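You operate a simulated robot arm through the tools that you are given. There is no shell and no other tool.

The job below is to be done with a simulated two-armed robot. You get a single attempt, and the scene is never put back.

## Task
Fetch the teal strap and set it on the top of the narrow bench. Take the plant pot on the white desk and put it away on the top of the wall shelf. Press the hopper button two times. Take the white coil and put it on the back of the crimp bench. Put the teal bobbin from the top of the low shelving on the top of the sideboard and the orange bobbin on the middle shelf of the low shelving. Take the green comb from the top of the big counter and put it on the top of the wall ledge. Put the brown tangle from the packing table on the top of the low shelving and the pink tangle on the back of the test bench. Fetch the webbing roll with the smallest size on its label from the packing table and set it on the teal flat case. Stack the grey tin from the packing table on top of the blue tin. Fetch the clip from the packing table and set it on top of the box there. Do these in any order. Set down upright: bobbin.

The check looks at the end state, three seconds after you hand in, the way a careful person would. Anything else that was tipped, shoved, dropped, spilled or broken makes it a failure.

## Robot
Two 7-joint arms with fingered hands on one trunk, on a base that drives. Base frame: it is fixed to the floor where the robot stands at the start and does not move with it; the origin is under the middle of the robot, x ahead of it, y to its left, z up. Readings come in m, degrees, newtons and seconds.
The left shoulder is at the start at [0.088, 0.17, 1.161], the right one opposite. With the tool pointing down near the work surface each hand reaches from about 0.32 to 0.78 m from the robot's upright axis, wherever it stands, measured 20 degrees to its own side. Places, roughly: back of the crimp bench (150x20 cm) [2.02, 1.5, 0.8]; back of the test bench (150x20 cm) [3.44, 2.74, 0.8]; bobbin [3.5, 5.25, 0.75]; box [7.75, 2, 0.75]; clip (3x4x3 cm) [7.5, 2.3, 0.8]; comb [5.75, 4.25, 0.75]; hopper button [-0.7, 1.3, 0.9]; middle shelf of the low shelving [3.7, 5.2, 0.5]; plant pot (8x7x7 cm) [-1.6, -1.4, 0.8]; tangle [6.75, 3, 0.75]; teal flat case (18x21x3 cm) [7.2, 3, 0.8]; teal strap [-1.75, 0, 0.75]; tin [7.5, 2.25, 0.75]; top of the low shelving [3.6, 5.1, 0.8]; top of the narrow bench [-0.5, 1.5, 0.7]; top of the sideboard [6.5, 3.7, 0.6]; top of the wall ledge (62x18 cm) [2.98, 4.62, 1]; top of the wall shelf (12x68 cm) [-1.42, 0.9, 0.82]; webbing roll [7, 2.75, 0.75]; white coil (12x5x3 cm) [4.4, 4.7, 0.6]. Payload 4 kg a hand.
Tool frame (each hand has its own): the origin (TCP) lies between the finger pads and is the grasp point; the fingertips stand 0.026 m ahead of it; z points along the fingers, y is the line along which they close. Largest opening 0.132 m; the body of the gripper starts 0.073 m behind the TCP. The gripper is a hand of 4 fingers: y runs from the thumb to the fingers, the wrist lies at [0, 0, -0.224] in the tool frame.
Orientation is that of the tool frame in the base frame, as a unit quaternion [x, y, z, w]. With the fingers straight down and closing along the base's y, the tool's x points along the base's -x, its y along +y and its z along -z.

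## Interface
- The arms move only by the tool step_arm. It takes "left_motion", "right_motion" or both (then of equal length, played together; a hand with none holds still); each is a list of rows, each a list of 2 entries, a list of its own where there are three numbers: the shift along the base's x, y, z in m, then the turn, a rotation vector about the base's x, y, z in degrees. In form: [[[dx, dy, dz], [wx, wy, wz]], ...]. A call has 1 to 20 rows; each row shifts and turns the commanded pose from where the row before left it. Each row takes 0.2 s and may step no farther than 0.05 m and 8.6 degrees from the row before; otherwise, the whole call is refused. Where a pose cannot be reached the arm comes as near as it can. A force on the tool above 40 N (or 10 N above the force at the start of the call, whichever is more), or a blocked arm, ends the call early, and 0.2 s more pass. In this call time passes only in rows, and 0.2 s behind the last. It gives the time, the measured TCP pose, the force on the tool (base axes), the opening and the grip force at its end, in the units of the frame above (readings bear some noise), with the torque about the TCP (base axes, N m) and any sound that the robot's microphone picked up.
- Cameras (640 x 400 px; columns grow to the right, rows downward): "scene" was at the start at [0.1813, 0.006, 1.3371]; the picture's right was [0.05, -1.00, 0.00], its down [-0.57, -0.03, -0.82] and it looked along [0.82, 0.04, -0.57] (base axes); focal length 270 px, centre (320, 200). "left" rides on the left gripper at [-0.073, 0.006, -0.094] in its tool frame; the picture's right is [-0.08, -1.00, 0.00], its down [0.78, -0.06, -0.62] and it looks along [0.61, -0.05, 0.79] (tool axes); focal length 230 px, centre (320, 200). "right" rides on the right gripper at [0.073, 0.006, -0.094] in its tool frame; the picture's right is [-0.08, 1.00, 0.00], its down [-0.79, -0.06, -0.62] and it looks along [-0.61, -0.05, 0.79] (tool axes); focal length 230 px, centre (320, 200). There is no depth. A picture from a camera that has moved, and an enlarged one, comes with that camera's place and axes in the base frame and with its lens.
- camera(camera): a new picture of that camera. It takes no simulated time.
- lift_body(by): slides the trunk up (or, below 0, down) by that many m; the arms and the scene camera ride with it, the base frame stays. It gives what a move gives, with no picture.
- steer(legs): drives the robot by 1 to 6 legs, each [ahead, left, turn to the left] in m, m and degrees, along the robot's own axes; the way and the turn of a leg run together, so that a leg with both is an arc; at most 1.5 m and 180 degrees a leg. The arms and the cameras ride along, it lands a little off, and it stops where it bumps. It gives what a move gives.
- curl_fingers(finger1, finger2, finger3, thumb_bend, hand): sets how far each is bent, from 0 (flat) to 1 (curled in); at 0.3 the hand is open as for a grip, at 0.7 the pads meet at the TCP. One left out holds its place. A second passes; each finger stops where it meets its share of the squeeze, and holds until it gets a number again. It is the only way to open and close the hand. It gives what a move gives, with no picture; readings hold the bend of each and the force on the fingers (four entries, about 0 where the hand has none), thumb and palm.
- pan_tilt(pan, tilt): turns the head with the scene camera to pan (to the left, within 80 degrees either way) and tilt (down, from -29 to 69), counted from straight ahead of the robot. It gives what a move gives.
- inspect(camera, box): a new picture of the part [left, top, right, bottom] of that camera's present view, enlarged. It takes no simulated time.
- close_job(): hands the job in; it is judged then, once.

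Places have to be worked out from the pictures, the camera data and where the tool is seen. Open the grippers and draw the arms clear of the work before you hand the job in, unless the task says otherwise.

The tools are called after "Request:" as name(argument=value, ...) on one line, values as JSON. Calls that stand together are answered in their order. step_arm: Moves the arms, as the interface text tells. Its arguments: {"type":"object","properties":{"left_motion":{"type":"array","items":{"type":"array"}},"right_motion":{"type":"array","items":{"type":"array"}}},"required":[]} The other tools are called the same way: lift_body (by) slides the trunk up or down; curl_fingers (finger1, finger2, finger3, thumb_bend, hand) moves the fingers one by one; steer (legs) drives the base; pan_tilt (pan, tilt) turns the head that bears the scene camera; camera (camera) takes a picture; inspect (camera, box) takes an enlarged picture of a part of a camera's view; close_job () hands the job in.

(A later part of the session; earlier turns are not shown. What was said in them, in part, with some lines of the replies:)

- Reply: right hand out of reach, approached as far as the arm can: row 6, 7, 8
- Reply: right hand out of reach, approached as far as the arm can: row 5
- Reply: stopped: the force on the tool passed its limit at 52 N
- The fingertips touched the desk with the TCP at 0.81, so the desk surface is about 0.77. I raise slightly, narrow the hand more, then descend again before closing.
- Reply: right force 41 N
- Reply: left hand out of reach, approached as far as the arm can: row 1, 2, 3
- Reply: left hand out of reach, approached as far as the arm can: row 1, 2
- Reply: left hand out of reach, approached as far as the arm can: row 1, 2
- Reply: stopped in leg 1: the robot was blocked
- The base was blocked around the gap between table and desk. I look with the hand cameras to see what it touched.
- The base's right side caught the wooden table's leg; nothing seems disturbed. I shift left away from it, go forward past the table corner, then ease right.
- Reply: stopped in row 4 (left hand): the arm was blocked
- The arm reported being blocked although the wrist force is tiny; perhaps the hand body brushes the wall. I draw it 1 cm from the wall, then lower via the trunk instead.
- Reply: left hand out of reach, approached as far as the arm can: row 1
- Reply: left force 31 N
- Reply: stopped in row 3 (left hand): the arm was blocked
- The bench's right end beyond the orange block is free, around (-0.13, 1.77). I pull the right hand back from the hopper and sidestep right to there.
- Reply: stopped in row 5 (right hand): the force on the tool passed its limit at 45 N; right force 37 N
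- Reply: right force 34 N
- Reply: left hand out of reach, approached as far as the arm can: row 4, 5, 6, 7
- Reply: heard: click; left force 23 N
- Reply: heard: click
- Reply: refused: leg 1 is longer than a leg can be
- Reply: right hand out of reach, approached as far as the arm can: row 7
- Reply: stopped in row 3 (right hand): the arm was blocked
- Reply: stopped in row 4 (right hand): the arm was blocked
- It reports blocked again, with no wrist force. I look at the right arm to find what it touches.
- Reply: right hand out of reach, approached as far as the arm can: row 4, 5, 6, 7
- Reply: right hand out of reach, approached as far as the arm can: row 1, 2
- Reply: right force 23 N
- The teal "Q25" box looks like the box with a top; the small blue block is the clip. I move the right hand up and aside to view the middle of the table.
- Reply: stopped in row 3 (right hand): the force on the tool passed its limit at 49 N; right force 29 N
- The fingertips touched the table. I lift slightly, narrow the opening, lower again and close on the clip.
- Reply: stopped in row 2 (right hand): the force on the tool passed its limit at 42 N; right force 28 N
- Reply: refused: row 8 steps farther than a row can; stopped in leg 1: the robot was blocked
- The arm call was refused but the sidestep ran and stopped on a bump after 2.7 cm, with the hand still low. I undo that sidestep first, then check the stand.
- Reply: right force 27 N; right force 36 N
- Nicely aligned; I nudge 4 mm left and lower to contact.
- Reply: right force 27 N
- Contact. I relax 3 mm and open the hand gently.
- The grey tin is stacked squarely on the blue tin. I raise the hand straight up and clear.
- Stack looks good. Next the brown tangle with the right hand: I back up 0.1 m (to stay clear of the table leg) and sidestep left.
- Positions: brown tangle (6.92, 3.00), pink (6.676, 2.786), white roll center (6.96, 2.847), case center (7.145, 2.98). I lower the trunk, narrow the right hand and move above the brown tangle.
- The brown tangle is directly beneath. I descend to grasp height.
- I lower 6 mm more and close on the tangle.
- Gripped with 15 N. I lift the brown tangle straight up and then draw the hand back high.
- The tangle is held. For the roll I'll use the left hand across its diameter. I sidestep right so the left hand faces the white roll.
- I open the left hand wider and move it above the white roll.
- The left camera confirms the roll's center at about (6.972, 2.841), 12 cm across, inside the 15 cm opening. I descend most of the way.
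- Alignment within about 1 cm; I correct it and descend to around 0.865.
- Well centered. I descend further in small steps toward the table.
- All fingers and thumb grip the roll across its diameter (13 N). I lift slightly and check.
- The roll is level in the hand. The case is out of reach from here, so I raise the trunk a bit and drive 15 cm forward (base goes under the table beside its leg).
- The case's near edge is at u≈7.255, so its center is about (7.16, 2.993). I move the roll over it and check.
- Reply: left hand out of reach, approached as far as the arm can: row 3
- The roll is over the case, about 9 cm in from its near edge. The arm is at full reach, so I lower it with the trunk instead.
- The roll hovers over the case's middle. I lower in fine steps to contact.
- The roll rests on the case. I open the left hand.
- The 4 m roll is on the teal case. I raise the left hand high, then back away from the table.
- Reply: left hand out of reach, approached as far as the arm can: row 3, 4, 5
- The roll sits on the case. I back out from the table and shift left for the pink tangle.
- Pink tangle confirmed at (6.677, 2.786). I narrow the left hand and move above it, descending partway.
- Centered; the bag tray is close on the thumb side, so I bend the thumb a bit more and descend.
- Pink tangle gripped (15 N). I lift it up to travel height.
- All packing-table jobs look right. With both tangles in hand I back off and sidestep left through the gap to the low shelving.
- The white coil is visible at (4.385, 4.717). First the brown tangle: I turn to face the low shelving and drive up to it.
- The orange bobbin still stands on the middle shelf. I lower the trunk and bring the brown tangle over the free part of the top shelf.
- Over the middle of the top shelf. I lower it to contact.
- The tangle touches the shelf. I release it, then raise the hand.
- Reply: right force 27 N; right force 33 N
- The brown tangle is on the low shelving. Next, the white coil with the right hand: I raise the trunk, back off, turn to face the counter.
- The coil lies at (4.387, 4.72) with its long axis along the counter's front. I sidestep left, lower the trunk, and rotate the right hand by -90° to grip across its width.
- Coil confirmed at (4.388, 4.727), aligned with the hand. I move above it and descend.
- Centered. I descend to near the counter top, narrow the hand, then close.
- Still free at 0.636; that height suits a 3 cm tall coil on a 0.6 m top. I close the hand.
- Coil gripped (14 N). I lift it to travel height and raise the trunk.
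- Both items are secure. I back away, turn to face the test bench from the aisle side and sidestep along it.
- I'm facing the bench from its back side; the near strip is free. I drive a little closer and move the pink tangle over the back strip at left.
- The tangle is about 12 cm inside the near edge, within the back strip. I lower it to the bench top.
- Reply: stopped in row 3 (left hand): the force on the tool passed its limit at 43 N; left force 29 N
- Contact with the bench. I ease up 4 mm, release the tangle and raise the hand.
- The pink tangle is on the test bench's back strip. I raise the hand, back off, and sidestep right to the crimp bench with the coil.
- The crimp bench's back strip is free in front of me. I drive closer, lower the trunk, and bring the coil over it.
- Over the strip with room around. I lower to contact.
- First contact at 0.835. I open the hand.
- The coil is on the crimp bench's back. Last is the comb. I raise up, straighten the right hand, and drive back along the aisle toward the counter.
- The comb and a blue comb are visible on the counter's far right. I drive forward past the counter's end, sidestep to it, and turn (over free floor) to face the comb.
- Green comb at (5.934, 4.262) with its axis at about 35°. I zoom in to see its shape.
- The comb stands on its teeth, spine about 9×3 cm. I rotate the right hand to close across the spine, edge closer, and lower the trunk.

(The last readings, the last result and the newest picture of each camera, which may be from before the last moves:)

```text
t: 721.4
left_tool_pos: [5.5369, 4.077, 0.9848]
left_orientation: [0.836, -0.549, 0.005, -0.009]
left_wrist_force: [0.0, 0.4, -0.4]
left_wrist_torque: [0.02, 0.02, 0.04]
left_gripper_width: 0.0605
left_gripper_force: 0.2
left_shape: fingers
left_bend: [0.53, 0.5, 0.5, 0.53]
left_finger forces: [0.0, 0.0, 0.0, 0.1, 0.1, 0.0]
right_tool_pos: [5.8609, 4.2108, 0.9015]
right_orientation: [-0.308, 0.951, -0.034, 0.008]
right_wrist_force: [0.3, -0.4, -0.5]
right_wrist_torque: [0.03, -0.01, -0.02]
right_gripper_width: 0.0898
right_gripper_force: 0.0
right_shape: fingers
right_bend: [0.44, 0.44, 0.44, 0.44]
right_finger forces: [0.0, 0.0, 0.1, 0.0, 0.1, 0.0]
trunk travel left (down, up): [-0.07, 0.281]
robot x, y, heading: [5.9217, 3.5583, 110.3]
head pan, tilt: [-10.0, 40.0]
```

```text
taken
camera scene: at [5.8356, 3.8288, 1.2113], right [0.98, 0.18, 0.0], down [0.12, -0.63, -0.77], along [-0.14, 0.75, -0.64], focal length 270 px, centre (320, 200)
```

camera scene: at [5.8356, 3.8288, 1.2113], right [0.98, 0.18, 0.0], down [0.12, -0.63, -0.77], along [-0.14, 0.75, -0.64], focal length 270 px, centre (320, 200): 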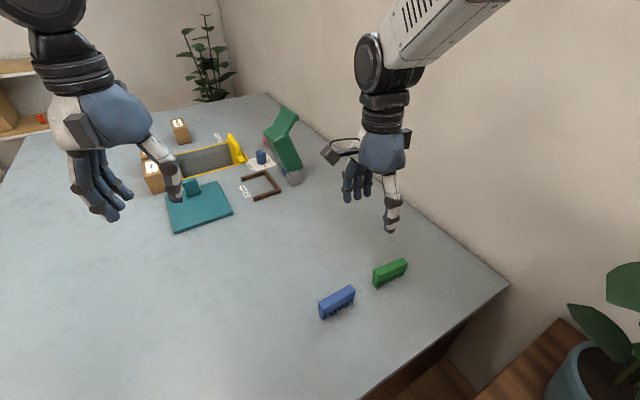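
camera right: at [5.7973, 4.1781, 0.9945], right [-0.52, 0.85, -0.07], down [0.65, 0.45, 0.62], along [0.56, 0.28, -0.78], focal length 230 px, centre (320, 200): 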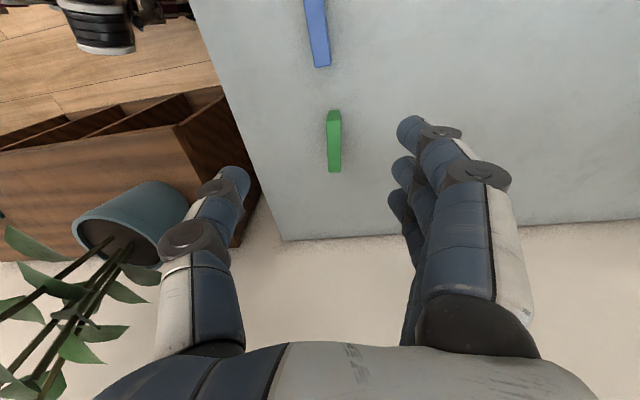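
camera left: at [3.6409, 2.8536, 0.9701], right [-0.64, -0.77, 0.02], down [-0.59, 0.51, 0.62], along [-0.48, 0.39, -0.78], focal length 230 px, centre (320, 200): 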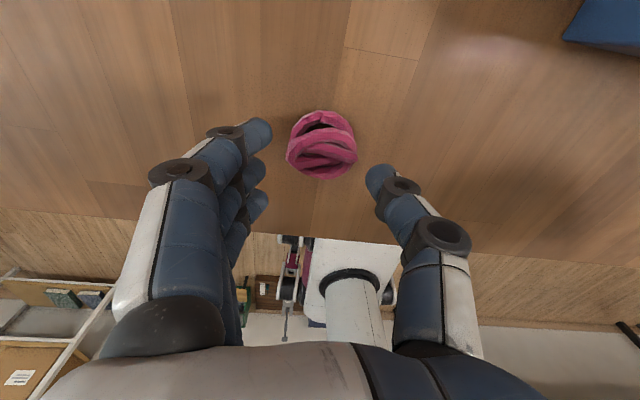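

Comb is aligned with the hand's axis. I level the hand, move above the comb and descend partway.

Request:
step_arm(right_motion=[[[0.024, 0.016, 0], [1.2, 0.7, 0]], [[0.024, 0.016, 0], [1.2, 0.7, 0]], [[0.024, 0.016, 0], [1, 0.7, 0]], [[0, 0, -0.045], [0, 0, 0]], [[0, 0, -0.045], [0, 0, 0]], [[0, 0, -0.045], [0, 0, 0]]])

Request:
camera(camera="right")

Request:
camera(camera="scene")

```text
t: 722.8
left_tool_pos: [5.5364, 4.0775, 0.9814]
left_orientation: [0.836, -0.549, 0.006, -0.006]
left_wrist_force: [0.2, -0.5, 0.2]
left_wrist_torque: [0.01, 0.0, -0.02]
left_gripper_width: 0.0604
left_gripper_force: 0.0
left_shape: fingers
left_bend: [0.53, 0.5, 0.5, 0.53]
left_finger forces: [0.0, 0.0, 0.0, 0.0, 0.0, 0.0]
right_tool_pos: [5.9346, 4.2609, 0.7621]
right_orientation: [-0.308, 0.951, -0.001, 0.001]
right_wrist_force: [-0.9, 0.6, -0.1]
right_wrist_torque: [0.01, 0.01, 0.02]
right_gripper_width: 0.0895
right_gripper_force: 0.1
right_shape: fingers
right_bend: [0.44, 0.44, 0.44, 0.44]
right_finger forces: [0.0, 0.0, 0.1, 0.0, 0.0, 0.0]
trunk travel left (down, up): [-0.07, 0.281]
robot x, y, heading: [5.9258, 3.5554, 110.5]
head pan, tilt: [-10.0, 40.0]
```

```text
taken
camera right: at [5.8733, 4.2232, 0.8554], right [-0.52, 0.85, 0.0], down [0.67, 0.41, 0.62], along [0.53, 0.32, -0.79], focal length 230 px, centre (320, 200)
```

right: 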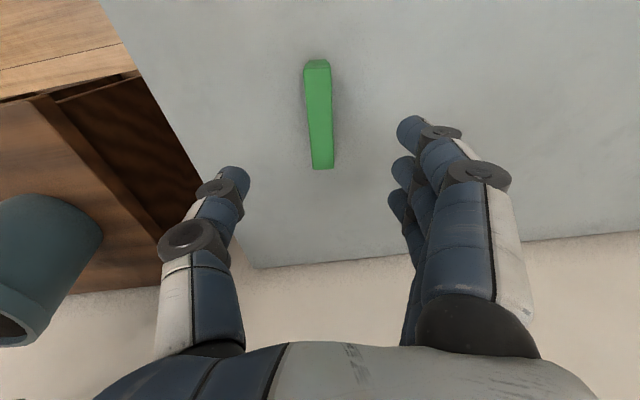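

```text
taken
camera scene: at [5.8348, 3.8312, 1.2101], right [0.98, 0.18, 0.0], down [0.12, -0.63, -0.77], along [-0.14, 0.75, -0.64], focal length 270 px, centre (320, 200)
```

scene: 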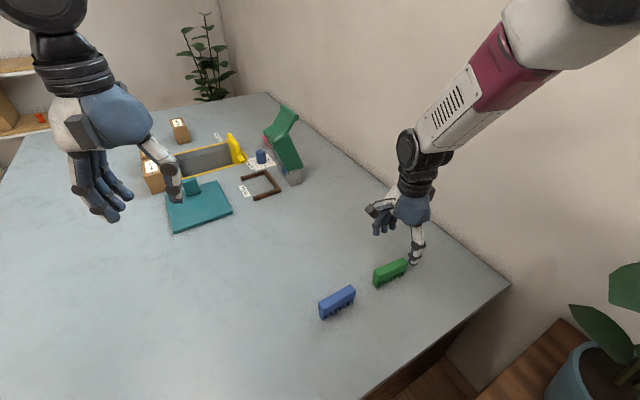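

Exactly above. I narrow the hand and descend to the spine.

Request:
curl_fingers(hand="right", finger1=0.5, finger2=0.5, finger3=0.5, thumb_bend=0.5)

Request:
step_arm(right_motion=[[[0, -0.001, -0.045], [0, 0, 0]], [[0, -0.001, -0.04], [0, 0, 0]], [[0, 0, -0.02], [0, 0, 0]], [[0, 0, -0.01], [0, 0, 0]]])

Request:
camera(camera="right")

```text
t: 723.8
left_tool_pos: [5.5364, 4.0775, 0.9823]
left_orientation: [0.836, -0.548, 0.005, -0.007]
left_wrist_force: [1.1, 1.0, 0.2]
left_wrist_torque: [0.03, 0.0, -0.02]
left_gripper_width: 0.0605
left_gripper_force: 0.1
left_shape: fingers
left_bend: [0.53, 0.5, 0.5, 0.53]
left_finger forces: [0.1, 0.1, 0.0, 0.0, 0.0, 0.0]
right_tool_pos: [5.9348, 4.2595, 0.763]
right_orientation: [-0.308, 0.951, 0.0, 0.001]
right_wrist_force: [0.0, -0.1, 0.8]
right_wrist_torque: [-0.01, -0.01, -0.01]
right_gripper_width: 0.0714
right_gripper_force: 0.2
right_shape: fingers
right_bend: [0.5, 0.5, 0.5, 0.5]
right_finger forces: [0.1, 0.0, 0.0, 0.1, 0.0, 0.0]
trunk travel left (down, up): [-0.07, 0.281]
robot x, y, heading: [5.9194, 3.5576, 110.4]
head pan, tilt: [-10.0, 40.0]
```

```text
t: 724.8
left_tool_pos: [5.5358, 4.0774, 0.982]
left_orientation: [0.837, -0.547, 0.006, -0.007]
left_wrist_force: [-0.3, -0.4, 0.1]
left_wrist_torque: [0.04, -0.04, -0.01]
left_gripper_width: 0.0606
left_gripper_force: 0.2
left_shape: fingers
left_bend: [0.53, 0.5, 0.5, 0.53]
left_finger forces: [0.0, 0.1, 0.1, 0.0, 0.1, 0.0]
right_tool_pos: [5.9341, 4.2583, 0.6492]
right_orientation: [-0.308, 0.951, 0.0, 0.001]
right_wrist_force: [0.0, 0.5, 0.6]
right_wrist_torque: [0.0, 0.01, 0.0]
right_gripper_width: 0.0715
right_gripper_force: 0.1
right_shape: fingers
right_bend: [0.5, 0.5, 0.5, 0.5]
right_finger forces: [0.0, 0.0, 0.0, 0.0, 0.0, 0.0]
trunk travel left (down, up): [-0.07, 0.281]
robot x, y, heading: [5.922, 3.558, 110.7]
head pan, tilt: [-10.0, 40.0]
```

```text
taken
camera right: at [5.8731, 4.22, 0.7428], right [-0.52, 0.85, 0.0], down [0.67, 0.41, 0.62], along [0.53, 0.32, -0.79], focal length 230 px, centre (320, 200)
```

right: 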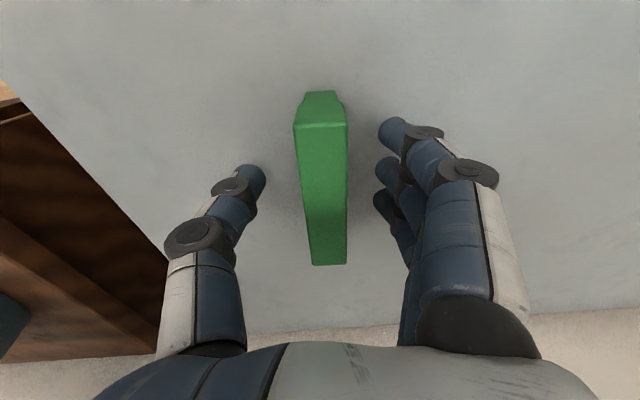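

Comb's spine is between thumb and fingers. I close the hand and lift slightly.

Request:
curl_fingers(hand="right", finger1=0.7, finger2=0.7, finger3=0.7, thumb_bend=0.68)

Request:
step_arm(right_motion=[[[0, 0, 0.015], [0, 0, 0]], [[0, 0, 0.04], [0, 0, 0]], [[0, 0, 0.045], [0, 0, 0]]])

Request:
camera(camera="right")

```text
t: 725.8
left_tool_pos: [5.5357, 4.0771, 0.9817]
left_orientation: [0.836, -0.549, 0.006, -0.007]
left_wrist_force: [0.0, -0.1, 0.2]
left_wrist_torque: [0.03, 0.0, 0.01]
left_gripper_width: 0.0607
left_gripper_force: 0.1
left_shape: fingers
left_bend: [0.53, 0.5, 0.5, 0.53]
left_finger forces: [0.0, 0.0, 0.0, 0.1, 0.1, 0.0]
right_tool_pos: [5.9342, 4.2573, 0.6504]
right_orientation: [-0.307, 0.952, -0.001, 0.001]
right_wrist_force: [0.1, 0.2, 0.6]
right_wrist_torque: [0.01, -0.01, 0.01]
right_gripper_width: 0.0276
right_gripper_force: 7.7
right_shape: fingers
right_bend: [0.66, 0.66, 0.66, 0.65]
right_finger forces: [2.6, 2.6, 2.8, 0.1, 7.8, 0.1]
trunk travel left (down, up): [-0.07, 0.281]
robot x, y, heading: [5.922, 3.5567, 110.4]
head pan, tilt: [-10.0, 40.0]
```

```text
t: 726.5
left_tool_pos: [5.5366, 4.0772, 0.9832]
left_orientation: [0.836, -0.549, 0.005, -0.008]
left_wrist_force: [-0.3, -0.1, 0.9]
left_wrist_torque: [0.03, 0.02, -0.01]
left_gripper_width: 0.0609
left_gripper_force: 0.0
left_shape: fingers
left_bend: [0.53, 0.5, 0.5, 0.53]
left_finger forces: [0.0, 0.0, 0.0, 0.0, 0.0, 0.1]
right_tool_pos: [5.9313, 4.2553, 0.7489]
right_orientation: [-0.309, 0.951, 0.0, 0.001]
right_wrist_force: [-0.3, -0.6, -1.1]
right_wrist_torque: [0.02, 0.01, 0.0]
right_gripper_width: 0.0273
right_gripper_force: 7.7
right_shape: fingers
right_bend: [0.66, 0.66, 0.66, 0.65]
right_finger forces: [2.5, 2.6, 2.6, 0.0, 7.9, 0.1]
trunk travel left (down, up): [-0.07, 0.281]
robot x, y, heading: [5.9282, 3.5551, 110.8]
head pan, tilt: [-10.0, 40.0]
```

```text
taken
camera right: at [5.871, 4.218, 0.8429], right [-0.52, 0.85, 0.0], down [0.67, 0.41, 0.62], along [0.53, 0.32, -0.79], focal length 230 px, centre (320, 200)
```

right: 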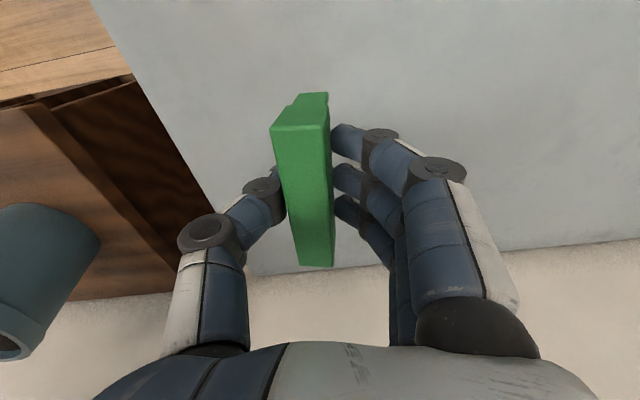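

The comb is held upright. I raise the arm and trunk, back off, square up, and sidestep left out past the counter corner.

Request:
step_arm(right_motion=[[[0, 0, 0.045], [0, 0, 0]], [[0, 0, 0.045], [0, 0, 0]], [[0, 0, 0.045], [0, 0, 0]]])

Request:
lift_body(by=0.25)

Request:
steer(legs=[[-0.12, 0, 0], [0, 0, 20.5], [-0.02, 1.03, 0]])

Request:
camera(camera="scene")

Request:
camera(camera="right")

```text
t: 727.4
left_tool_pos: [5.5367, 4.0759, 0.9841]
left_orientation: [0.836, -0.549, 0.005, -0.007]
left_wrist_force: [-1.3, 0.1, 0.6]
left_wrist_torque: [0.03, -0.04, 0.02]
left_gripper_width: 0.0607
left_gripper_force: 0.0
left_shape: fingers
left_bend: [0.53, 0.5, 0.5, 0.53]
left_finger forces: [0.0, 0.1, 0.0, 0.0, 0.0, 0.1]
right_tool_pos: [5.9346, 4.2522, 0.8861]
right_orientation: [-0.308, 0.951, -0.001, 0.001]
right_wrist_force: [0.0, 0.9, -0.5]
right_wrist_torque: [0.01, 0.02, -0.02]
right_gripper_width: 0.0275
right_gripper_force: 7.9
right_shape: fingers
right_bend: [0.66, 0.66, 0.66, 0.65]
right_finger forces: [2.7, 2.6, 2.6, 0.0, 7.9, 0.0]
trunk travel left (down, up): [-0.07, 0.281]
robot x, y, heading: [5.9249, 3.5575, 110.6]
head pan, tilt: [-10.0, 40.0]
```

```text
t: 729.9
left_tool_pos: [5.5355, 4.0775, 1.2323]
left_orientation: [0.836, -0.548, 0.005, -0.007]
left_wrist_force: [0.6, -0.8, -0.1]
left_wrist_torque: [0.0, 0.05, -0.01]
left_gripper_width: 0.0603
left_gripper_force: 0.0
left_shape: fingers
left_bend: [0.53, 0.5, 0.5, 0.53]
left_finger forces: [0.0, 0.0, 0.0, 0.1, 0.0, 0.1]
right_tool_pos: [5.9334, 4.2576, 1.1325]
right_orientation: [-0.308, 0.952, -0.001, 0.001]
right_wrist_force: [0.8, -0.8, 0.1]
right_wrist_torque: [-0.01, 0.0, -0.03]
right_gripper_width: 0.0275
right_gripper_force: 8.0
right_shape: fingers
right_bend: [0.66, 0.66, 0.66, 0.65]
right_finger forces: [2.7, 2.6, 2.6, 0.1, 7.8, 0.1]
trunk travel left (down, up): [-0.32, 0.031]
robot x, y, heading: [5.923, 3.5579, 110.6]
head pan, tilt: [-10.0, 40.0]
```

```text
t: 741.2
left_tool_pos: [4.6619, 3.0988, 1.2318]
left_orientation: [0.922, -0.387, 0.004, -0.008]
left_wrist_force: [-0.5, -0.5, 0.5]
left_wrist_torque: [-0.03, -0.02, 0.0]
left_gripper_width: 0.0608
left_gripper_force: 0.1
left_shape: fingers
left_bend: [0.53, 0.5, 0.5, 0.53]
left_finger forces: [0.0, 0.0, 0.1, 0.1, 0.0, 0.1]
right_tool_pos: [4.9697, 3.4087, 1.1326]
right_orientation: [-0.476, 0.879, 0.0, 0.002]
right_wrist_force: [0.7, -0.2, -1.2]
right_wrist_torque: [-0.03, 0.02, -0.02]
right_gripper_width: 0.0272
right_gripper_force: 7.6
right_shape: fingers
right_bend: [0.66, 0.66, 0.66, 0.65]
right_finger forces: [2.6, 2.5, 2.7, 0.1, 7.8, 0.1]
trunk travel left (down, up): [-0.32, 0.031]
robot x, y, heading: [5.2096, 2.75, 132.0]
head pan, tilt: [-10.0, 40.0]
```

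```text
taken
camera scene: at [5.1373, 2.8548, 1.4767], right [0.85, 0.52, 0.0], down [0.34, -0.55, -0.77], along [-0.4, 0.65, -0.64], focal length 270 px, centre (320, 200)
```

scene: 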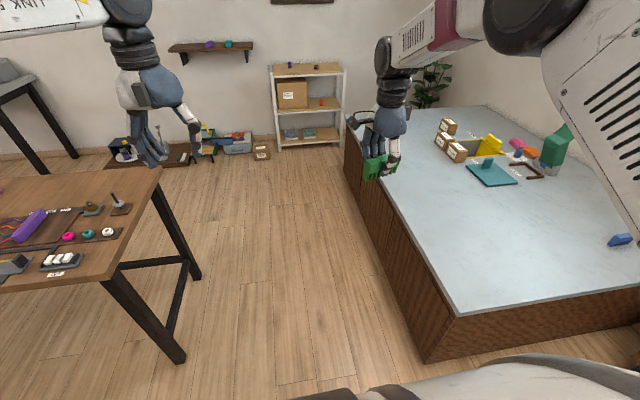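

```text
taken
camera right: at [4.9255, 3.3511, 1.228], right [-0.79, 0.61, 0.0], down [0.48, 0.62, 0.62], along [0.38, 0.49, -0.79], focal length 230 px, centre (320, 200)
```

right: 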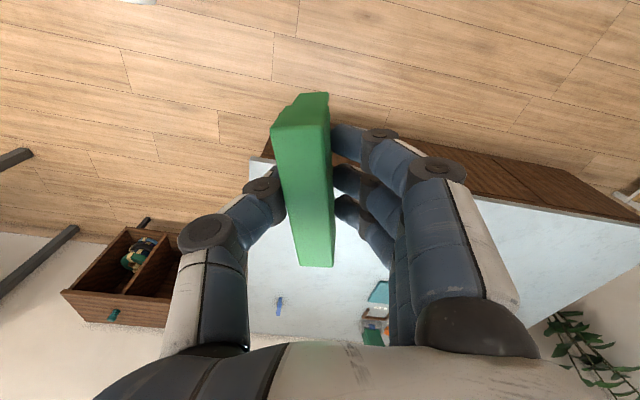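

The route ahead is clear. I drive toward the wall ledge side and sidestep left to its free left part.

Request:
steer(legs=[[1.4, 0, -0.5], [0.75, 0, 0], [0, 0.75, 0]])

Request:
pan_tilt(pan=0, tilt=28)

Request:
camera(camera="scene")

Request:
camera(camera="right")

```text
t: 758.3
left_tool_pos: [2.7065, 4.2438, 1.2317]
left_orientation: [0.916, -0.4, 0.004, -0.007]
left_wrist_force: [-0.1, 0.2, 0.2]
left_wrist_torque: [0.01, 0.01, -0.04]
left_gripper_width: 0.0606
left_gripper_force: 0.0
left_shape: fingers
left_bend: [0.53, 0.5, 0.5, 0.53]
left_finger forces: [0.1, 0.0, 0.1, 0.0, 0.0, 0.0]
right_tool_pos: [3.0227, 4.5472, 1.1348]
right_orientation: [-0.463, 0.886, 0.0, 0.001]
right_wrist_force: [0.5, 0.3, -0.5]
right_wrist_torque: [-0.04, 0.0, 0.01]
right_gripper_width: 0.0272
right_gripper_force: 7.7
right_shape: fingers
right_bend: [0.66, 0.66, 0.66, 0.65]
right_finger forces: [2.4, 2.5, 2.7, 0.0, 7.8, 0.0]
trunk travel left (down, up): [-0.32, 0.031]
robot x, y, heading: [3.2468, 3.8858, 129.9]
head pan, tilt: [-10.0, 40.0]
```

```text
t: 759.1
left_tool_pos: [2.7067, 4.2444, 1.2325]
left_orientation: [0.917, -0.399, 0.005, -0.007]
left_wrist_force: [-0.5, -0.4, 0.4]
left_wrist_torque: [-0.04, 0.0, -0.02]
left_gripper_width: 0.0604
left_gripper_force: 0.1
left_shape: fingers
left_bend: [0.53, 0.5, 0.5, 0.53]
left_finger forces: [0.0, 0.1, 0.0, 0.1, 0.0, 0.1]
right_tool_pos: [3.0226, 4.5475, 1.1347]
right_orientation: [-0.464, 0.886, -0.001, 0.002]
right_wrist_force: [0.5, 0.4, -0.7]
right_wrist_torque: [0.01, 0.0, 0.01]
right_gripper_width: 0.0274
right_gripper_force: 7.5
right_shape: fingers
right_bend: [0.66, 0.66, 0.66, 0.65]
right_finger forces: [2.5, 2.6, 2.6, 0.0, 7.6, 0.1]
trunk travel left (down, up): [-0.32, 0.031]
robot x, y, heading: [3.2453, 3.8792, 130.2]
head pan, tilt: [0.0, 28.0]
```

```text
taken
camera scene: at [3.1586, 3.9855, 1.4952], right [0.77, 0.64, 0.0], down [0.3, -0.36, -0.88], along [-0.57, 0.68, -0.47], focal length 270 px, centre (320, 200)
```

scene: 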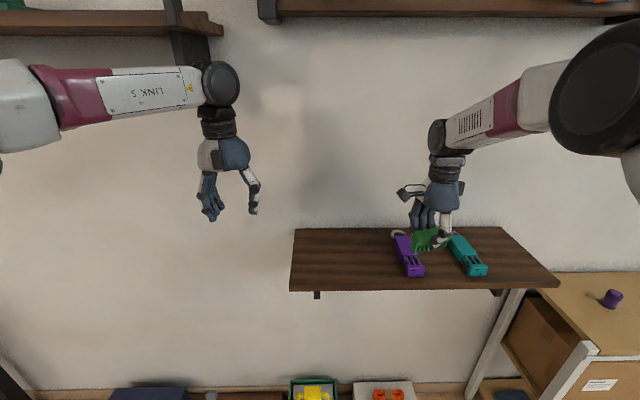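

```text
taken
camera right: at [2.9764, 4.4912, 1.2279], right [-0.78, 0.63, 0.0], down [0.5, 0.61, 0.62], along [0.39, 0.48, -0.79], focal length 230 px, centre (320, 200)
```

right: 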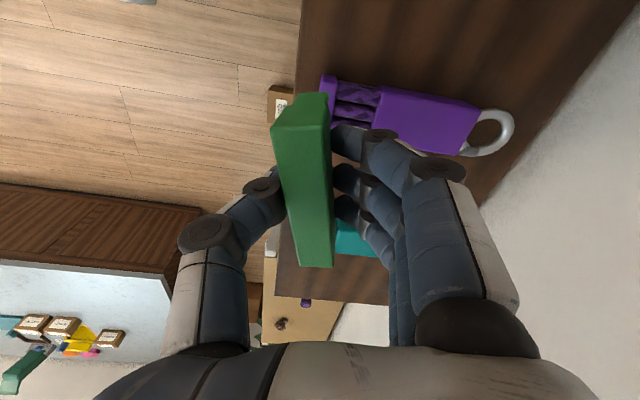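

The ledge's left third is free. I raise the comb a little, then shift the robot left and slightly closer.

Request:
step_arm(right_motion=[[[0, 0, 0.04], [0, 0, 0]]])

Request:
steer(legs=[[0.06, 0.12, 1.2]])

Request:
camera(camera="scene")

Request:
camera(camera="right")

```text
t: 759.5
left_tool_pos: [2.707, 4.2442, 1.233]
left_orientation: [0.917, -0.399, 0.005, -0.007]
left_wrist_force: [0.1, -0.2, 0.0]
left_wrist_torque: [0.02, -0.02, 0.03]
left_gripper_width: 0.0609
left_gripper_force: 0.2
left_shape: fingers
left_bend: [0.53, 0.5, 0.5, 0.53]
left_finger forces: [0.0, 0.1, 0.1, 0.0, 0.0, 0.0]
right_tool_pos: [3.0205, 4.5457, 1.1738]
right_orientation: [-0.464, 0.886, -0.001, 0.001]
right_wrist_force: [0.2, 0.2, -0.3]
right_wrist_torque: [0.01, 0.04, -0.01]
right_gripper_width: 0.0272
right_gripper_force: 7.4
right_shape: fingers
right_bend: [0.66, 0.66, 0.66, 0.65]
right_finger forces: [2.6, 2.5, 2.6, 0.0, 7.7, 0.1]
trunk travel left (down, up): [-0.32, 0.031]
robot x, y, heading: [3.2417, 3.8848, 130.0]
head pan, tilt: [0.0, 28.0]
```

```text
t: 761.2
left_tool_pos: [2.571, 4.2011, 1.2313]
left_orientation: [0.921, -0.39, 0.004, -0.008]
left_wrist_force: [-0.2, -0.5, 0.6]
left_wrist_torque: [0.01, -0.02, 0.0]
left_gripper_width: 0.0605
left_gripper_force: 0.1
left_shape: fingers
left_bend: [0.53, 0.5, 0.5, 0.53]
left_finger forces: [0.0, 0.0, 0.1, 0.0, 0.1, 0.1]
right_tool_pos: [2.8776, 4.5097, 1.1743]
right_orientation: [-0.473, 0.881, -0.001, 0.001]
right_wrist_force: [-0.2, -0.5, -1.1]
right_wrist_torque: [0.02, -0.02, -0.02]
right_gripper_width: 0.0272
right_gripper_force: 7.6
right_shape: fingers
right_bend: [0.66, 0.66, 0.66, 0.65]
right_finger forces: [2.5, 2.5, 2.6, 0.0, 7.7, 0.0]
trunk travel left (down, up): [-0.32, 0.031]
robot x, y, heading: [3.1156, 3.8478, 131.1]
head pan, tilt: [0.0, 28.0]
```

```text
taken
camera scene: at [3.027, 3.9511, 1.4952], right [0.75, 0.66, 0.0], down [0.31, -0.35, -0.88], along [-0.58, 0.66, -0.47], focal length 270 px, centre (320, 200)
```

scene: 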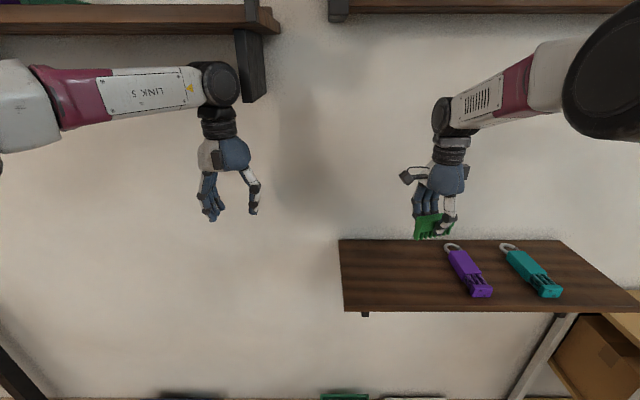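

```text
taken
camera right: at [2.8342, 4.4522, 1.2676], right [-0.79, 0.61, 0.0], down [0.48, 0.62, 0.62], along [0.38, 0.49, -0.79], focal length 230 px, centre (320, 200)
```

right: 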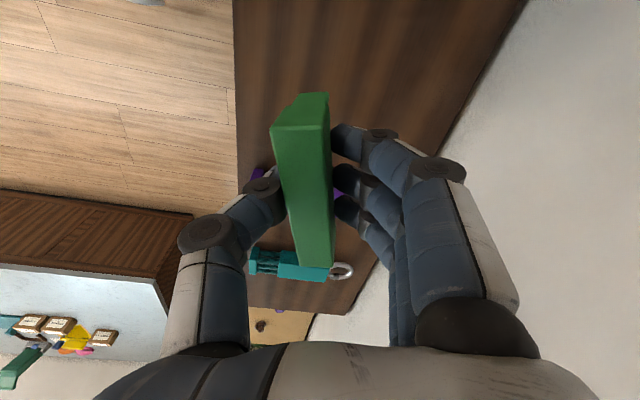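

The left hand is near the wall, so I draw it back while moving the comb over the free left part of the ledge.

Request:
step_arm(left_motion=[[[0.031, -0.035, 0], [0, 0, 0]], [[0.031, -0.035, 0], [0, 0, 0]], [[0.031, -0.035, 0], [0, 0, 0]], [[0.031, -0.035, 0], [0, 0, 0]]], right_motion=[[[-0.0115, -0.0152, 0], [0, 0, -4]], [[-0.0115, -0.0152, 0], [0, 0, -4]], [[-0.0115, -0.0152, 0], [0, 0, -4]], [[-0.0115, -0.0152, 0], [0, 0, -3]]])

Request:
camera(camera="right")

Request:
camera(camera="scene")

```text
t: 762.2
left_tool_pos: [2.696, 4.0626, 1.2315]
left_orientation: [0.921, -0.389, 0.005, -0.008]
left_wrist_force: [0.8, -0.4, -0.6]
left_wrist_torque: [-0.02, 0.0, 0.0]
left_gripper_width: 0.0606
left_gripper_force: 0.1
left_shape: fingers
left_bend: [0.53, 0.5, 0.5, 0.53]
left_finger forces: [0.0, 0.0, 0.0, 0.0, 0.0, 0.1]
right_tool_pos: [2.8336, 4.4482, 1.176]
right_orientation: [-0.354, 0.935, 0.001, 0.0]
right_wrist_force: [0.2, 0.5, -0.4]
right_wrist_torque: [0.02, 0.02, 0.01]
right_gripper_width: 0.0272
right_gripper_force: 7.6
right_shape: fingers
right_bend: [0.66, 0.66, 0.66, 0.65]
right_finger forces: [2.4, 2.5, 2.6, 0.1, 7.7, 0.0]
trunk travel left (down, up): [-0.32, 0.031]
robot x, y, heading: [3.118, 3.8496, 131.1]
head pan, tilt: [0.0, 28.0]
```

```text
taken
camera right: at [2.7756, 4.4044, 1.2686], right [-0.6, 0.8, 0.0], down [0.63, 0.47, 0.62], along [0.49, 0.37, -0.79], focal length 230 px, centre (320, 200)
```

right: 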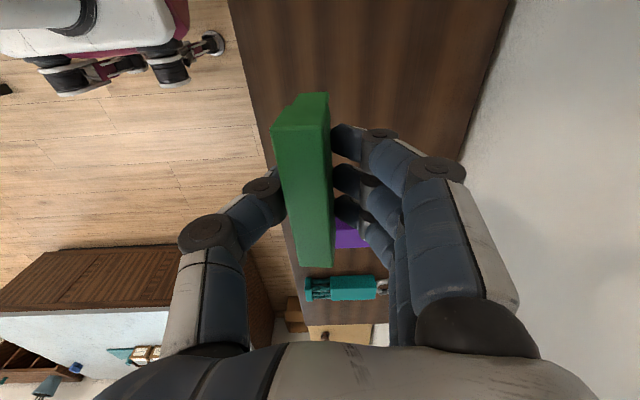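

```text
taken
camera scene: at [3.0275, 3.9496, 1.4954], right [0.75, 0.66, 0.0], down [0.31, -0.35, -0.88], along [-0.58, 0.66, -0.47], focal length 270 px, centre (320, 200)
```

scene: 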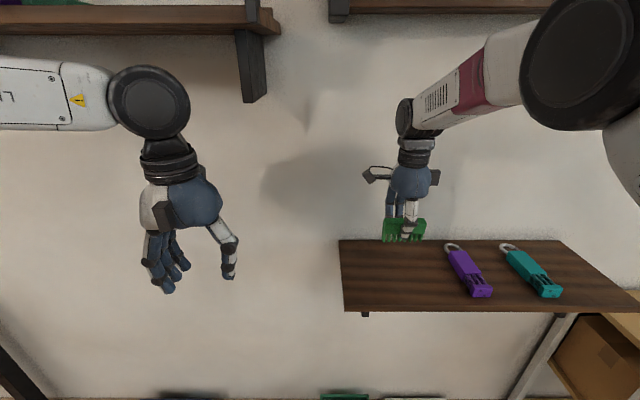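

The comb is now parallel to the ledge. It should go 2 cm further toward the wall to be centered; I shift and descend.

Request:
step_arm(right_motion=[[[-0.0146, 0.0165, 0], [0, 0, 0]], [[0, 0, -0.035], [0, 0, 0]], [[0, 0, -0.03], [0, 0, 0]]])

Request:
camera(camera="right")

Request:
inspect(camera="scene", box=[320, 170, 520, 320])

```text
t: 763.0
left_tool_pos: [2.6939, 4.0643, 1.2324]
left_orientation: [0.921, -0.39, 0.004, -0.008]
left_wrist_force: [0.1, 0.6, 0.7]
left_wrist_torque: [-0.02, 0.03, 0.01]
left_gripper_width: 0.0605
left_gripper_force: 0.1
left_shape: fingers
left_bend: [0.53, 0.5, 0.5, 0.53]
left_finger forces: [0.0, 0.0, 0.0, 0.0, 0.0, 0.1]
right_tool_pos: [2.817, 4.4645, 1.1087]
right_orientation: [-0.354, 0.935, 0.0, 0.001]
right_wrist_force: [0.3, 0.4, -0.2]
right_wrist_torque: [-0.02, -0.01, -0.04]
right_gripper_width: 0.0272
right_gripper_force: 7.6
right_shape: fingers
right_bend: [0.66, 0.66, 0.66, 0.65]
right_finger forces: [2.5, 2.6, 2.7, 0.1, 7.6, 0.0]
trunk travel left (down, up): [-0.32, 0.031]
robot x, y, heading: [3.1165, 3.8508, 131.4]
head pan, tilt: [0.0, 28.0]
```

```text
taken
camera right: at [2.7598, 4.4218, 1.2018], right [-0.6, 0.8, 0.0], down [0.63, 0.47, 0.62], along [0.49, 0.37, -0.79], focal length 230 px, centre (320, 200)
```

right: 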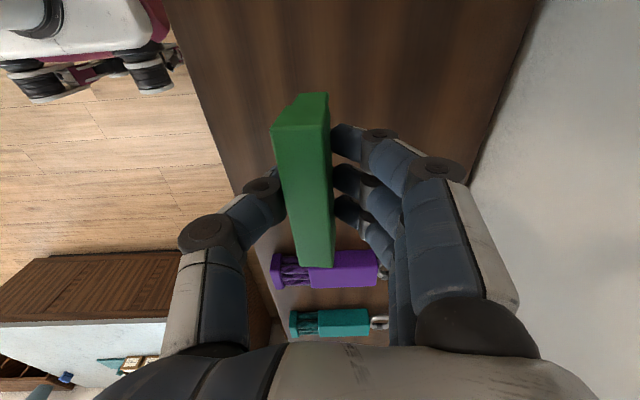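

```text
2.67 times, centred on (420, 245) of scene
camera zoom: at [3.027, 3.9517, 1.4952], right [0.75, 0.66, 0.0], down [0.31, -0.35, -0.88], along [-0.58, 0.66, -0.47], focal length 721 px, centre (53, 80)
```

zoom: 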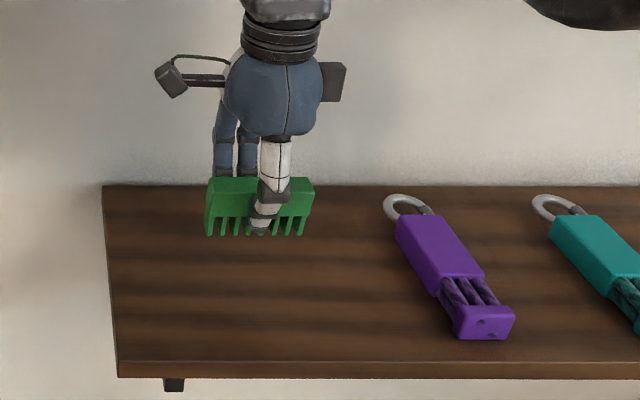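

The comb hovers over the ledge's free left part. I lower gradually to contact.

Request:
step_arm(right_motion=[[[0, 0, -0.015], [0, 0, 0]], [[0, 0, -0.012], [0, 0, 0]], [[0, 0, -0.01], [0, 0, 0]]])

```text
t: 763.8
left_tool_pos: [2.6948, 4.065, 1.2315]
left_orientation: [0.921, -0.39, 0.004, -0.008]
left_wrist_force: [0.2, -0.1, 1.0]
left_wrist_torque: [-0.01, 0.0, 0.02]
left_gripper_width: 0.0607
left_gripper_force: 0.0
left_shape: fingers
left_bend: [0.53, 0.5, 0.5, 0.53]
left_finger forces: [0.0, 0.0, 0.0, 0.0, 0.0, 0.0]
right_tool_pos: [2.8177, 4.4659, 1.0724]
right_orientation: [-0.354, 0.935, -0.001, 0.001]
right_wrist_force: [0.0, -0.2, -0.2]
right_wrist_torque: [-0.02, 0.01, -0.02]
right_gripper_width: 0.0271
right_gripper_force: 7.1
right_shape: fingers
right_bend: [0.66, 0.66, 0.66, 0.65]
right_finger forces: [2.4, 2.5, 2.7, 0.0, 7.7, 0.0]
trunk travel left (down, up): [-0.32, 0.031]
robot x, y, heading: [3.1091, 3.849, 131.2]
head pan, tilt: [0.0, 28.0]
```

Request:
step_arm(right_motion=[[[0, 0, -0.008], [0, 0, 0]], [[0, 0, -0.006], [0, 0, 0]]])

Request:
inspect(camera="scene", box=[320, 170, 520, 320])

```text
t: 764.4
left_tool_pos: [2.695, 4.0646, 1.2319]
left_orientation: [0.921, -0.389, 0.004, -0.008]
left_wrist_force: [0.7, -0.7, -0.3]
left_wrist_torque: [0.02, 0.0, 0.05]
left_gripper_width: 0.0607
left_gripper_force: 0.1
left_shape: fingers
left_bend: [0.53, 0.5, 0.5, 0.53]
left_finger forces: [0.1, 0.0, 0.1, 0.0, 0.0, 0.0]
right_tool_pos: [2.8181, 4.4641, 1.0583]
right_orientation: [-0.354, 0.935, 0.0, 0.001]
right_wrist_force: [-0.1, -1.1, -0.6]
right_wrist_torque: [0.0, 0.02, 0.02]
right_gripper_width: 0.0272
right_gripper_force: 7.9
right_shape: fingers
right_bend: [0.66, 0.66, 0.66, 0.65]
right_finger forces: [2.4, 2.5, 2.6, 0.0, 7.8, 0.0]
trunk travel left (down, up): [-0.32, 0.031]
robot x, y, heading: [3.1089, 3.8493, 131.1]
head pan, tilt: [0.0, 28.0]
```

```text
2.67 times, centred on (420, 245) of scene
camera zoom: at [3.0273, 3.9512, 1.4952], right [0.75, 0.66, 0.0], down [0.31, -0.35, -0.88], along [-0.58, 0.66, -0.47], focal length 721 px, centre (53, 80)
```

zoom: 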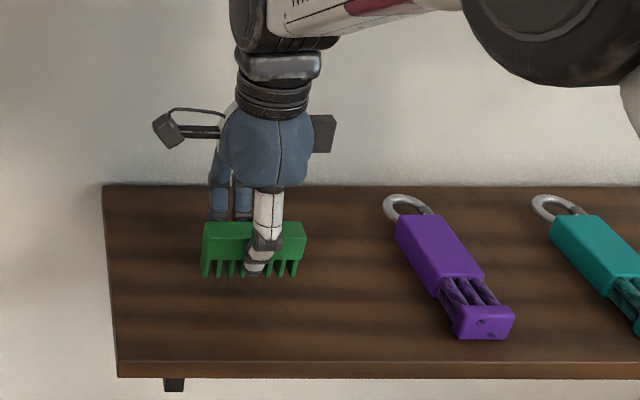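

Request:
step_arm(right_motion=[[[0, 0, -0.006], [0, 0, 0]], [[0, 0, -0.005], [0, 0, 0]]])

```text
t: 765.0
left_tool_pos: [2.6956, 4.0637, 1.2323]
left_orientation: [0.921, -0.39, 0.004, -0.008]
left_wrist_force: [-0.6, -0.2, -0.3]
left_wrist_torque: [-0.03, 0.01, 0.01]
left_gripper_width: 0.0607
left_gripper_force: 0.1
left_shape: fingers
left_bend: [0.53, 0.5, 0.5, 0.53]
left_finger forces: [0.0, 0.0, 0.0, 0.1, 0.0, 0.1]
right_tool_pos: [2.8189, 4.4644, 1.0482]
right_orientation: [-0.355, 0.935, 0.002, 0.0]
right_wrist_force: [-1.1, 1.7, 6.8]
right_wrist_torque: [-0.02, -0.01, -0.03]
right_gripper_width: 0.027
right_gripper_force: 9.2
right_shape: fingers
right_bend: [0.67, 0.66, 0.66, 0.65]
right_finger forces: [3.3, 3.3, 3.4, 0.1, 8.1, 0.1]
trunk travel left (down, up): [-0.32, 0.031]
robot x, y, heading: [3.1157, 3.8503, 131.2]
head pan, tilt: [0.0, 28.0]
```

Light contact (7 N) at 1.048. I release the comb gently.

Request:
curl_fingers(hand="right", finger1=0.58, finger2=0.58, finger3=0.58, thumb_bend=0.57)

Request:
inspect(camera="scene", box=[320, 170, 520, 320])

Request:
camera(camera="right")

```text
t: 766.0
left_tool_pos: [2.6953, 4.0631, 1.2319]
left_orientation: [0.921, -0.39, 0.004, -0.008]
left_wrist_force: [-0.1, -0.1, 0.9]
left_wrist_torque: [-0.03, -0.02, 0.0]
left_gripper_width: 0.0602
left_gripper_force: 0.1
left_shape: fingers
left_bend: [0.53, 0.5, 0.5, 0.53]
left_finger forces: [0.1, 0.1, 0.0, 0.0, 0.0, 0.1]
right_tool_pos: [2.8179, 4.4663, 1.0467]
right_orientation: [-0.354, 0.935, 0.0, 0.001]
right_wrist_force: [0.3, -0.1, 0.0]
right_wrist_torque: [0.03, -0.02, 0.01]
right_gripper_width: 0.0491
right_gripper_force: 0.1
right_shape: fingers
right_bend: [0.57, 0.57, 0.57, 0.56]
right_finger forces: [0.0, 0.0, 0.1, 0.0, 0.0, 0.0]
trunk travel left (down, up): [-0.32, 0.031]
robot x, y, heading: [3.1159, 3.8484, 131.1]
head pan, tilt: [0.0, 28.0]
```

```text
2.67 times, centred on (420, 245) of scene
camera zoom: at [3.0274, 3.9511, 1.4952], right [0.75, 0.66, 0.0], down [0.31, -0.35, -0.88], along [-0.58, 0.66, -0.47], focal length 721 px, centre (53, 80)
```

zoom: 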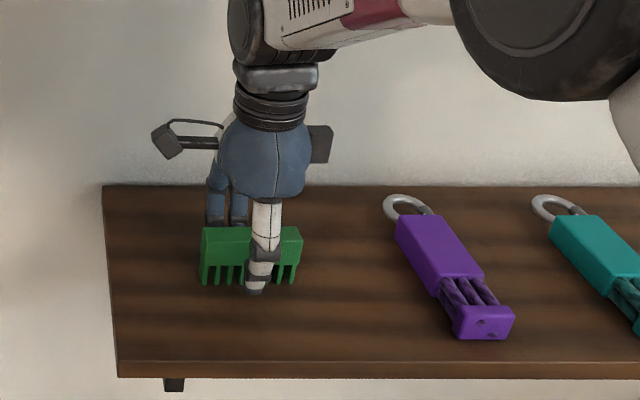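

```text
taken
camera right: at [2.7609, 4.4219, 1.1408], right [-0.6, 0.8, 0.0], down [0.63, 0.47, 0.62], along [0.49, 0.37, -0.79], focal length 230 px, centre (320, 200)
```

right: 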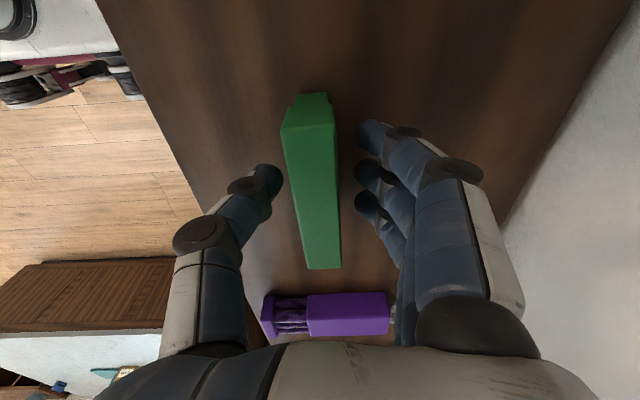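

The comb stands on the ledge. I open a little more and raise the hand straight up.

Request:
curl_fingers(hand="right", finger1=0.5, finger2=0.5, finger3=0.5, thumb_bend=0.5)

Request:
step_arm(right_motion=[[[0, 0, 0.02], [0, 0, 0]], [[0, 0, 0.04], [0, 0, 0]], [[0, 0, 0.04], [0, 0, 0]]])

Request:
inspect(camera="scene", box=[320, 170, 520, 320])

```text
t: 767.0
left_tool_pos: [2.695, 4.0635, 1.232]
left_orientation: [0.921, -0.389, 0.005, -0.008]
left_wrist_force: [-0.5, -0.1, -0.9]
left_wrist_torque: [-0.01, 0.04, -0.02]
left_gripper_width: 0.0602
left_gripper_force: 0.1
left_shape: fingers
left_bend: [0.53, 0.5, 0.5, 0.53]
left_finger forces: [0.0, 0.0, 0.0, 0.0, 0.0, 0.1]
right_tool_pos: [2.818, 4.4656, 1.0452]
right_orientation: [-0.353, 0.935, 0.0, 0.001]
right_wrist_force: [0.2, 0.5, -0.3]
right_wrist_torque: [0.01, 0.05, 0.01]
right_gripper_width: 0.0699
right_gripper_force: 0.1
right_shape: fingers
right_bend: [0.5, 0.5, 0.5, 0.5]
right_finger forces: [0.0, 0.0, 0.1, 0.0, 0.0, 0.0]
trunk travel left (down, up): [-0.32, 0.031]
robot x, y, heading: [3.1135, 3.8481, 131.2]
head pan, tilt: [0.0, 28.0]
```

```text
t: 767.8
left_tool_pos: [2.6962, 4.0638, 1.2324]
left_orientation: [0.921, -0.39, 0.004, -0.007]
left_wrist_force: [0.0, 0.2, -0.5]
left_wrist_torque: [0.04, -0.01, 0.03]
left_gripper_width: 0.0608
left_gripper_force: 0.0
left_shape: fingers
left_bend: [0.53, 0.5, 0.5, 0.53]
left_finger forces: [0.1, 0.1, 0.0, 0.0, 0.0, 0.1]
right_tool_pos: [2.8188, 4.4638, 1.1477]
right_orientation: [-0.354, 0.935, -0.001, 0.001]
right_wrist_force: [0.0, -1.1, 0.1]
right_wrist_torque: [-0.03, -0.03, -0.02]
right_gripper_width: 0.0699
right_gripper_force: 0.2
right_shape: fingers
right_bend: [0.5, 0.5, 0.5, 0.5]
right_finger forces: [0.0, 0.0, 0.0, 0.0, 0.0, 0.0]
trunk travel left (down, up): [-0.32, 0.031]
robot x, y, heading: [3.1193, 3.8522, 131.2]
head pan, tilt: [0.0, 28.0]
```

```text
2.67 times, centred on (420, 245) of scene
camera zoom: at [3.0277, 3.9506, 1.4953], right [0.75, 0.66, 0.0], down [0.31, -0.35, -0.88], along [-0.58, 0.66, -0.47], focal length 721 px, centre (53, 80)
```

zoom: 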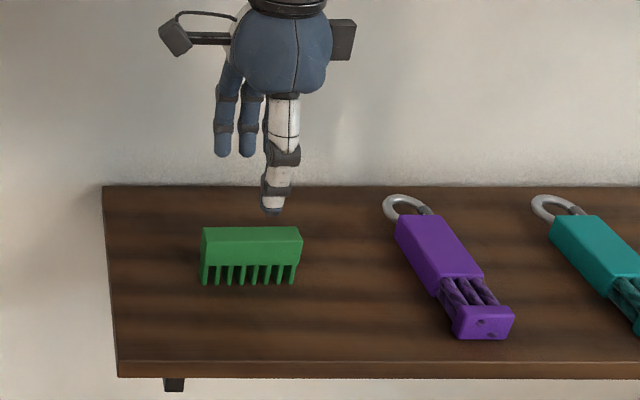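

The green comb stands on the ledge. That completes the list; I open both hands, raise and draw the arms clear by backing away, and take a last look.

Request:
step_arm(right_motion=[[[0, 0, 0.04], [0, 0, 0]], [[0.01, -0.012, 0.03], [0, 0, 0]]])

Request:
steer(legs=[[-0.4, 0, 0]])

Request:
curl_fingers(hand="right", finger1=0.3, finger2=0.3, finger3=0.3, thumb_bend=0.3)

Request:
curl_fingers(hand="left", finger1=0.3, finger2=0.3, finger3=0.3, thumb_bend=0.3)

Request:
pan_tilt(pan=-25, tilt=25)

Request:
camera(camera="scene")

```text
t: 768.4
left_tool_pos: [2.6974, 4.0639, 1.2333]
left_orientation: [0.921, -0.389, 0.004, -0.008]
left_wrist_force: [0.3, -0.6, -0.2]
left_wrist_torque: [0.0, 0.04, 0.0]
left_gripper_width: 0.0605
left_gripper_force: 0.1
left_shape: fingers
left_bend: [0.53, 0.5, 0.5, 0.53]
left_finger forces: [0.0, 0.1, 0.0, 0.0, 0.0, 0.0]
right_tool_pos: [2.8277, 4.4509, 1.2192]
right_orientation: [-0.355, 0.935, 0.0, 0.001]
right_wrist_force: [0.0, 0.0, 0.1]
right_wrist_torque: [0.02, 0.0, 0.0]
right_gripper_width: 0.07
right_gripper_force: 0.0
right_shape: fingers
right_bend: [0.5, 0.5, 0.5, 0.5]
right_finger forces: [0.0, 0.1, 0.0, 0.0, 0.1, 0.0]
trunk travel left (down, up): [-0.32, 0.031]
robot x, y, heading: [3.1136, 3.8538, 131.4]
head pan, tilt: [0.0, 28.0]
```

```text
t: 770.8
left_tool_pos: [2.9562, 3.7648, 1.232]
left_orientation: [0.922, -0.387, 0.005, -0.008]
left_wrist_force: [-1.2, -0.3, -0.5]
left_wrist_torque: [0.03, -0.01, 0.0]
left_gripper_width: 0.0605
left_gripper_force: 0.0
left_shape: fingers
left_bend: [0.53, 0.5, 0.5, 0.53]
left_finger forces: [0.0, 0.0, 0.1, 0.0, 0.0, 0.1]
right_tool_pos: [3.0853, 4.1537, 1.2178]
right_orientation: [-0.356, 0.934, -0.001, 0.001]
right_wrist_force: [-0.3, 0.4, 0.3]
right_wrist_torque: [0.0, 0.03, 0.04]
right_gripper_width: 0.07
right_gripper_force: 0.0
right_shape: fingers
right_bend: [0.5, 0.5, 0.5, 0.5]
right_finger forces: [0.1, 0.1, 0.0, 0.0, 0.1, 0.0]
trunk travel left (down, up): [-0.32, 0.031]
robot x, y, heading: [3.3726, 3.5502, 131.4]
head pan, tilt: [0.0, 28.0]
```

```text
t: 771.8
left_tool_pos: [2.9554, 3.7646, 1.2314]
left_orientation: [0.922, -0.387, 0.004, -0.008]
left_wrist_force: [-0.3, 0.5, 0.5]
left_wrist_torque: [0.04, 0.01, 0.02]
left_gripper_width: 0.0605
left_gripper_force: 0.1
left_shape: fingers
left_bend: [0.53, 0.5, 0.5, 0.53]
left_finger forces: [0.0, 0.0, 0.0, 0.0, 0.1, 0.1]
right_tool_pos: [3.0859, 4.1532, 1.2177]
right_orientation: [-0.357, 0.934, -0.001, 0.001]
right_wrist_force: [0.1, -0.5, 0.1]
right_wrist_torque: [0.03, 0.02, 0.01]
right_gripper_width: 0.1357
right_gripper_force: 0.1
right_shape: fingers
right_bend: [0.3, 0.3, 0.3, 0.3]
right_finger forces: [0.1, 0.0, 0.1, 0.1, 0.1, 0.1]
trunk travel left (down, up): [-0.32, 0.031]
robot x, y, heading: [3.3761, 3.5524, 131.8]
head pan, tilt: [0.0, 28.0]
```

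```text
t: 772.8
left_tool_pos: [2.9562, 3.7643, 1.2319]
left_orientation: [0.922, -0.388, 0.004, -0.008]
left_wrist_force: [-0.3, -0.7, 0.3]
left_wrist_torque: [0.01, 0.0, 0.02]
left_gripper_width: 0.1357
left_gripper_force: 0.1
left_shape: fingers
left_bend: [0.3, 0.3, 0.3, 0.3]
left_finger forces: [0.0, 0.0, 0.0, 0.0, 0.1, 0.0]
right_tool_pos: [3.0868, 4.1536, 1.218]
right_orientation: [-0.357, 0.934, -0.001, 0.001]
right_wrist_force: [0.7, 0.1, 0.8]
right_wrist_torque: [0.02, 0.01, 0.03]
right_gripper_width: 0.1354
right_gripper_force: 0.0
right_shape: fingers
right_bend: [0.3, 0.3, 0.3, 0.3]
right_finger forces: [0.0, 0.1, 0.0, 0.0, 0.0, 0.0]
trunk travel left (down, up): [-0.32, 0.031]
robot x, y, heading: [3.3785, 3.5514, 131.5]
head pan, tilt: [0.0, 28.0]
```

```text
t: 773.7
left_tool_pos: [2.9557, 3.764, 1.2323]
left_orientation: [0.922, -0.388, 0.004, -0.007]
left_wrist_force: [1.3, -0.2, 0.3]
left_wrist_torque: [0.0, 0.0, -0.03]
left_gripper_width: 0.1358
left_gripper_force: 0.1
left_shape: fingers
left_bend: [0.3, 0.3, 0.3, 0.3]
left_finger forces: [0.0, 0.1, 0.1, 0.0, 0.0, 0.1]
right_tool_pos: [3.0869, 4.1532, 1.218]
right_orientation: [-0.356, 0.934, 0.0, 0.001]
right_wrist_force: [-0.5, 0.5, -0.5]
right_wrist_torque: [0.05, -0.01, 0.0]
right_gripper_width: 0.1356
right_gripper_force: 0.1
right_shape: fingers
right_bend: [0.3, 0.3, 0.3, 0.3]
right_finger forces: [0.1, 0.1, 0.0, 0.1, 0.1, 0.0]
trunk travel left (down, up): [-0.32, 0.031]
robot x, y, heading: [3.3746, 3.5527, 131.5]
head pan, tilt: [-25.0, 25.0]
```

```text
taken
camera scene: at [3.3226, 3.6736, 1.5], right [0.96, 0.28, 0.0], down [0.12, -0.41, -0.91], along [-0.26, 0.87, -0.42], focal length 270 px, centre (320, 200)
```

scene: 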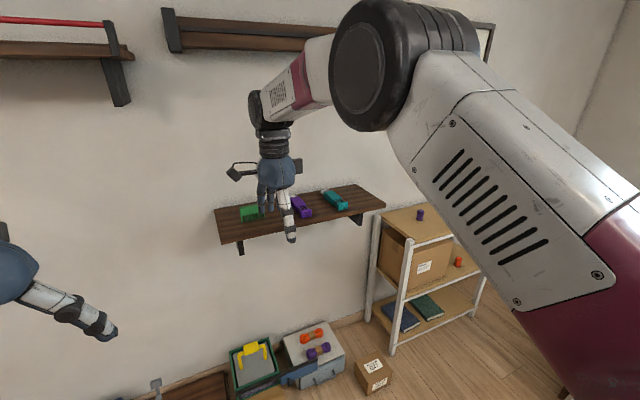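

The comb, both bobbins and the shelving look right. Every item was seen in its place after I set it down, both hands are open and the arms are clear, so I hand the job in.

Request:
close_job()

```text
The job is handed in.
```

I finished every item on the list and handed the job in. The main doubt is some beads the hopper dropped on the narrow bench.

| Item | Where it ended up |
|---|---|
| Teal strap | right end of the narrow bench |
| Plant pot | top of the wall shelf over the radiator, upright |
| Hopper button | pressed twice, a click heard each time |
| White coil | back of the crimp bench |
| Teal bobbin | top of the sideboard, upright |
| Orange bobbin | middle shelf of the low shelving, upright |
| Green comb | left part of the wall ledge, standing on its teeth |
| Brown tangle | top of the low shelving |
| Pink tangle | back of the test bench |
| Webbing roll | the white "4 m" roll, on the teal flat case |
| Grey tin | on top of the blue tin |
| Clip | on top of the teal Q25 box |

- **Beads:** pressing the button dropped 12 orange beads (six per press, I think) onto the narrow bench in front of the hopper. I left them there.
- **Webbing roll:** the only other roll I found on the packing table was the pink one, labelled "6 m".
- **Box for the clip:** the packing table also had open cartons. I took the closed Q25 box as the one meant, because it was the only one with a top.
- **Bumps:** the robot was stopped a few times:
  - The base touched a leg of the wooden table beyond the white desk.
  - The right arm touched the front edge of the low shelving.
  - It was blocked next to the stand on the packing table.
  - The left elbow came close to the picture over the radiator.

  I saw nothing moved or damaged, but I did not go back to check the stops in the first room (the wooden table and the picture).
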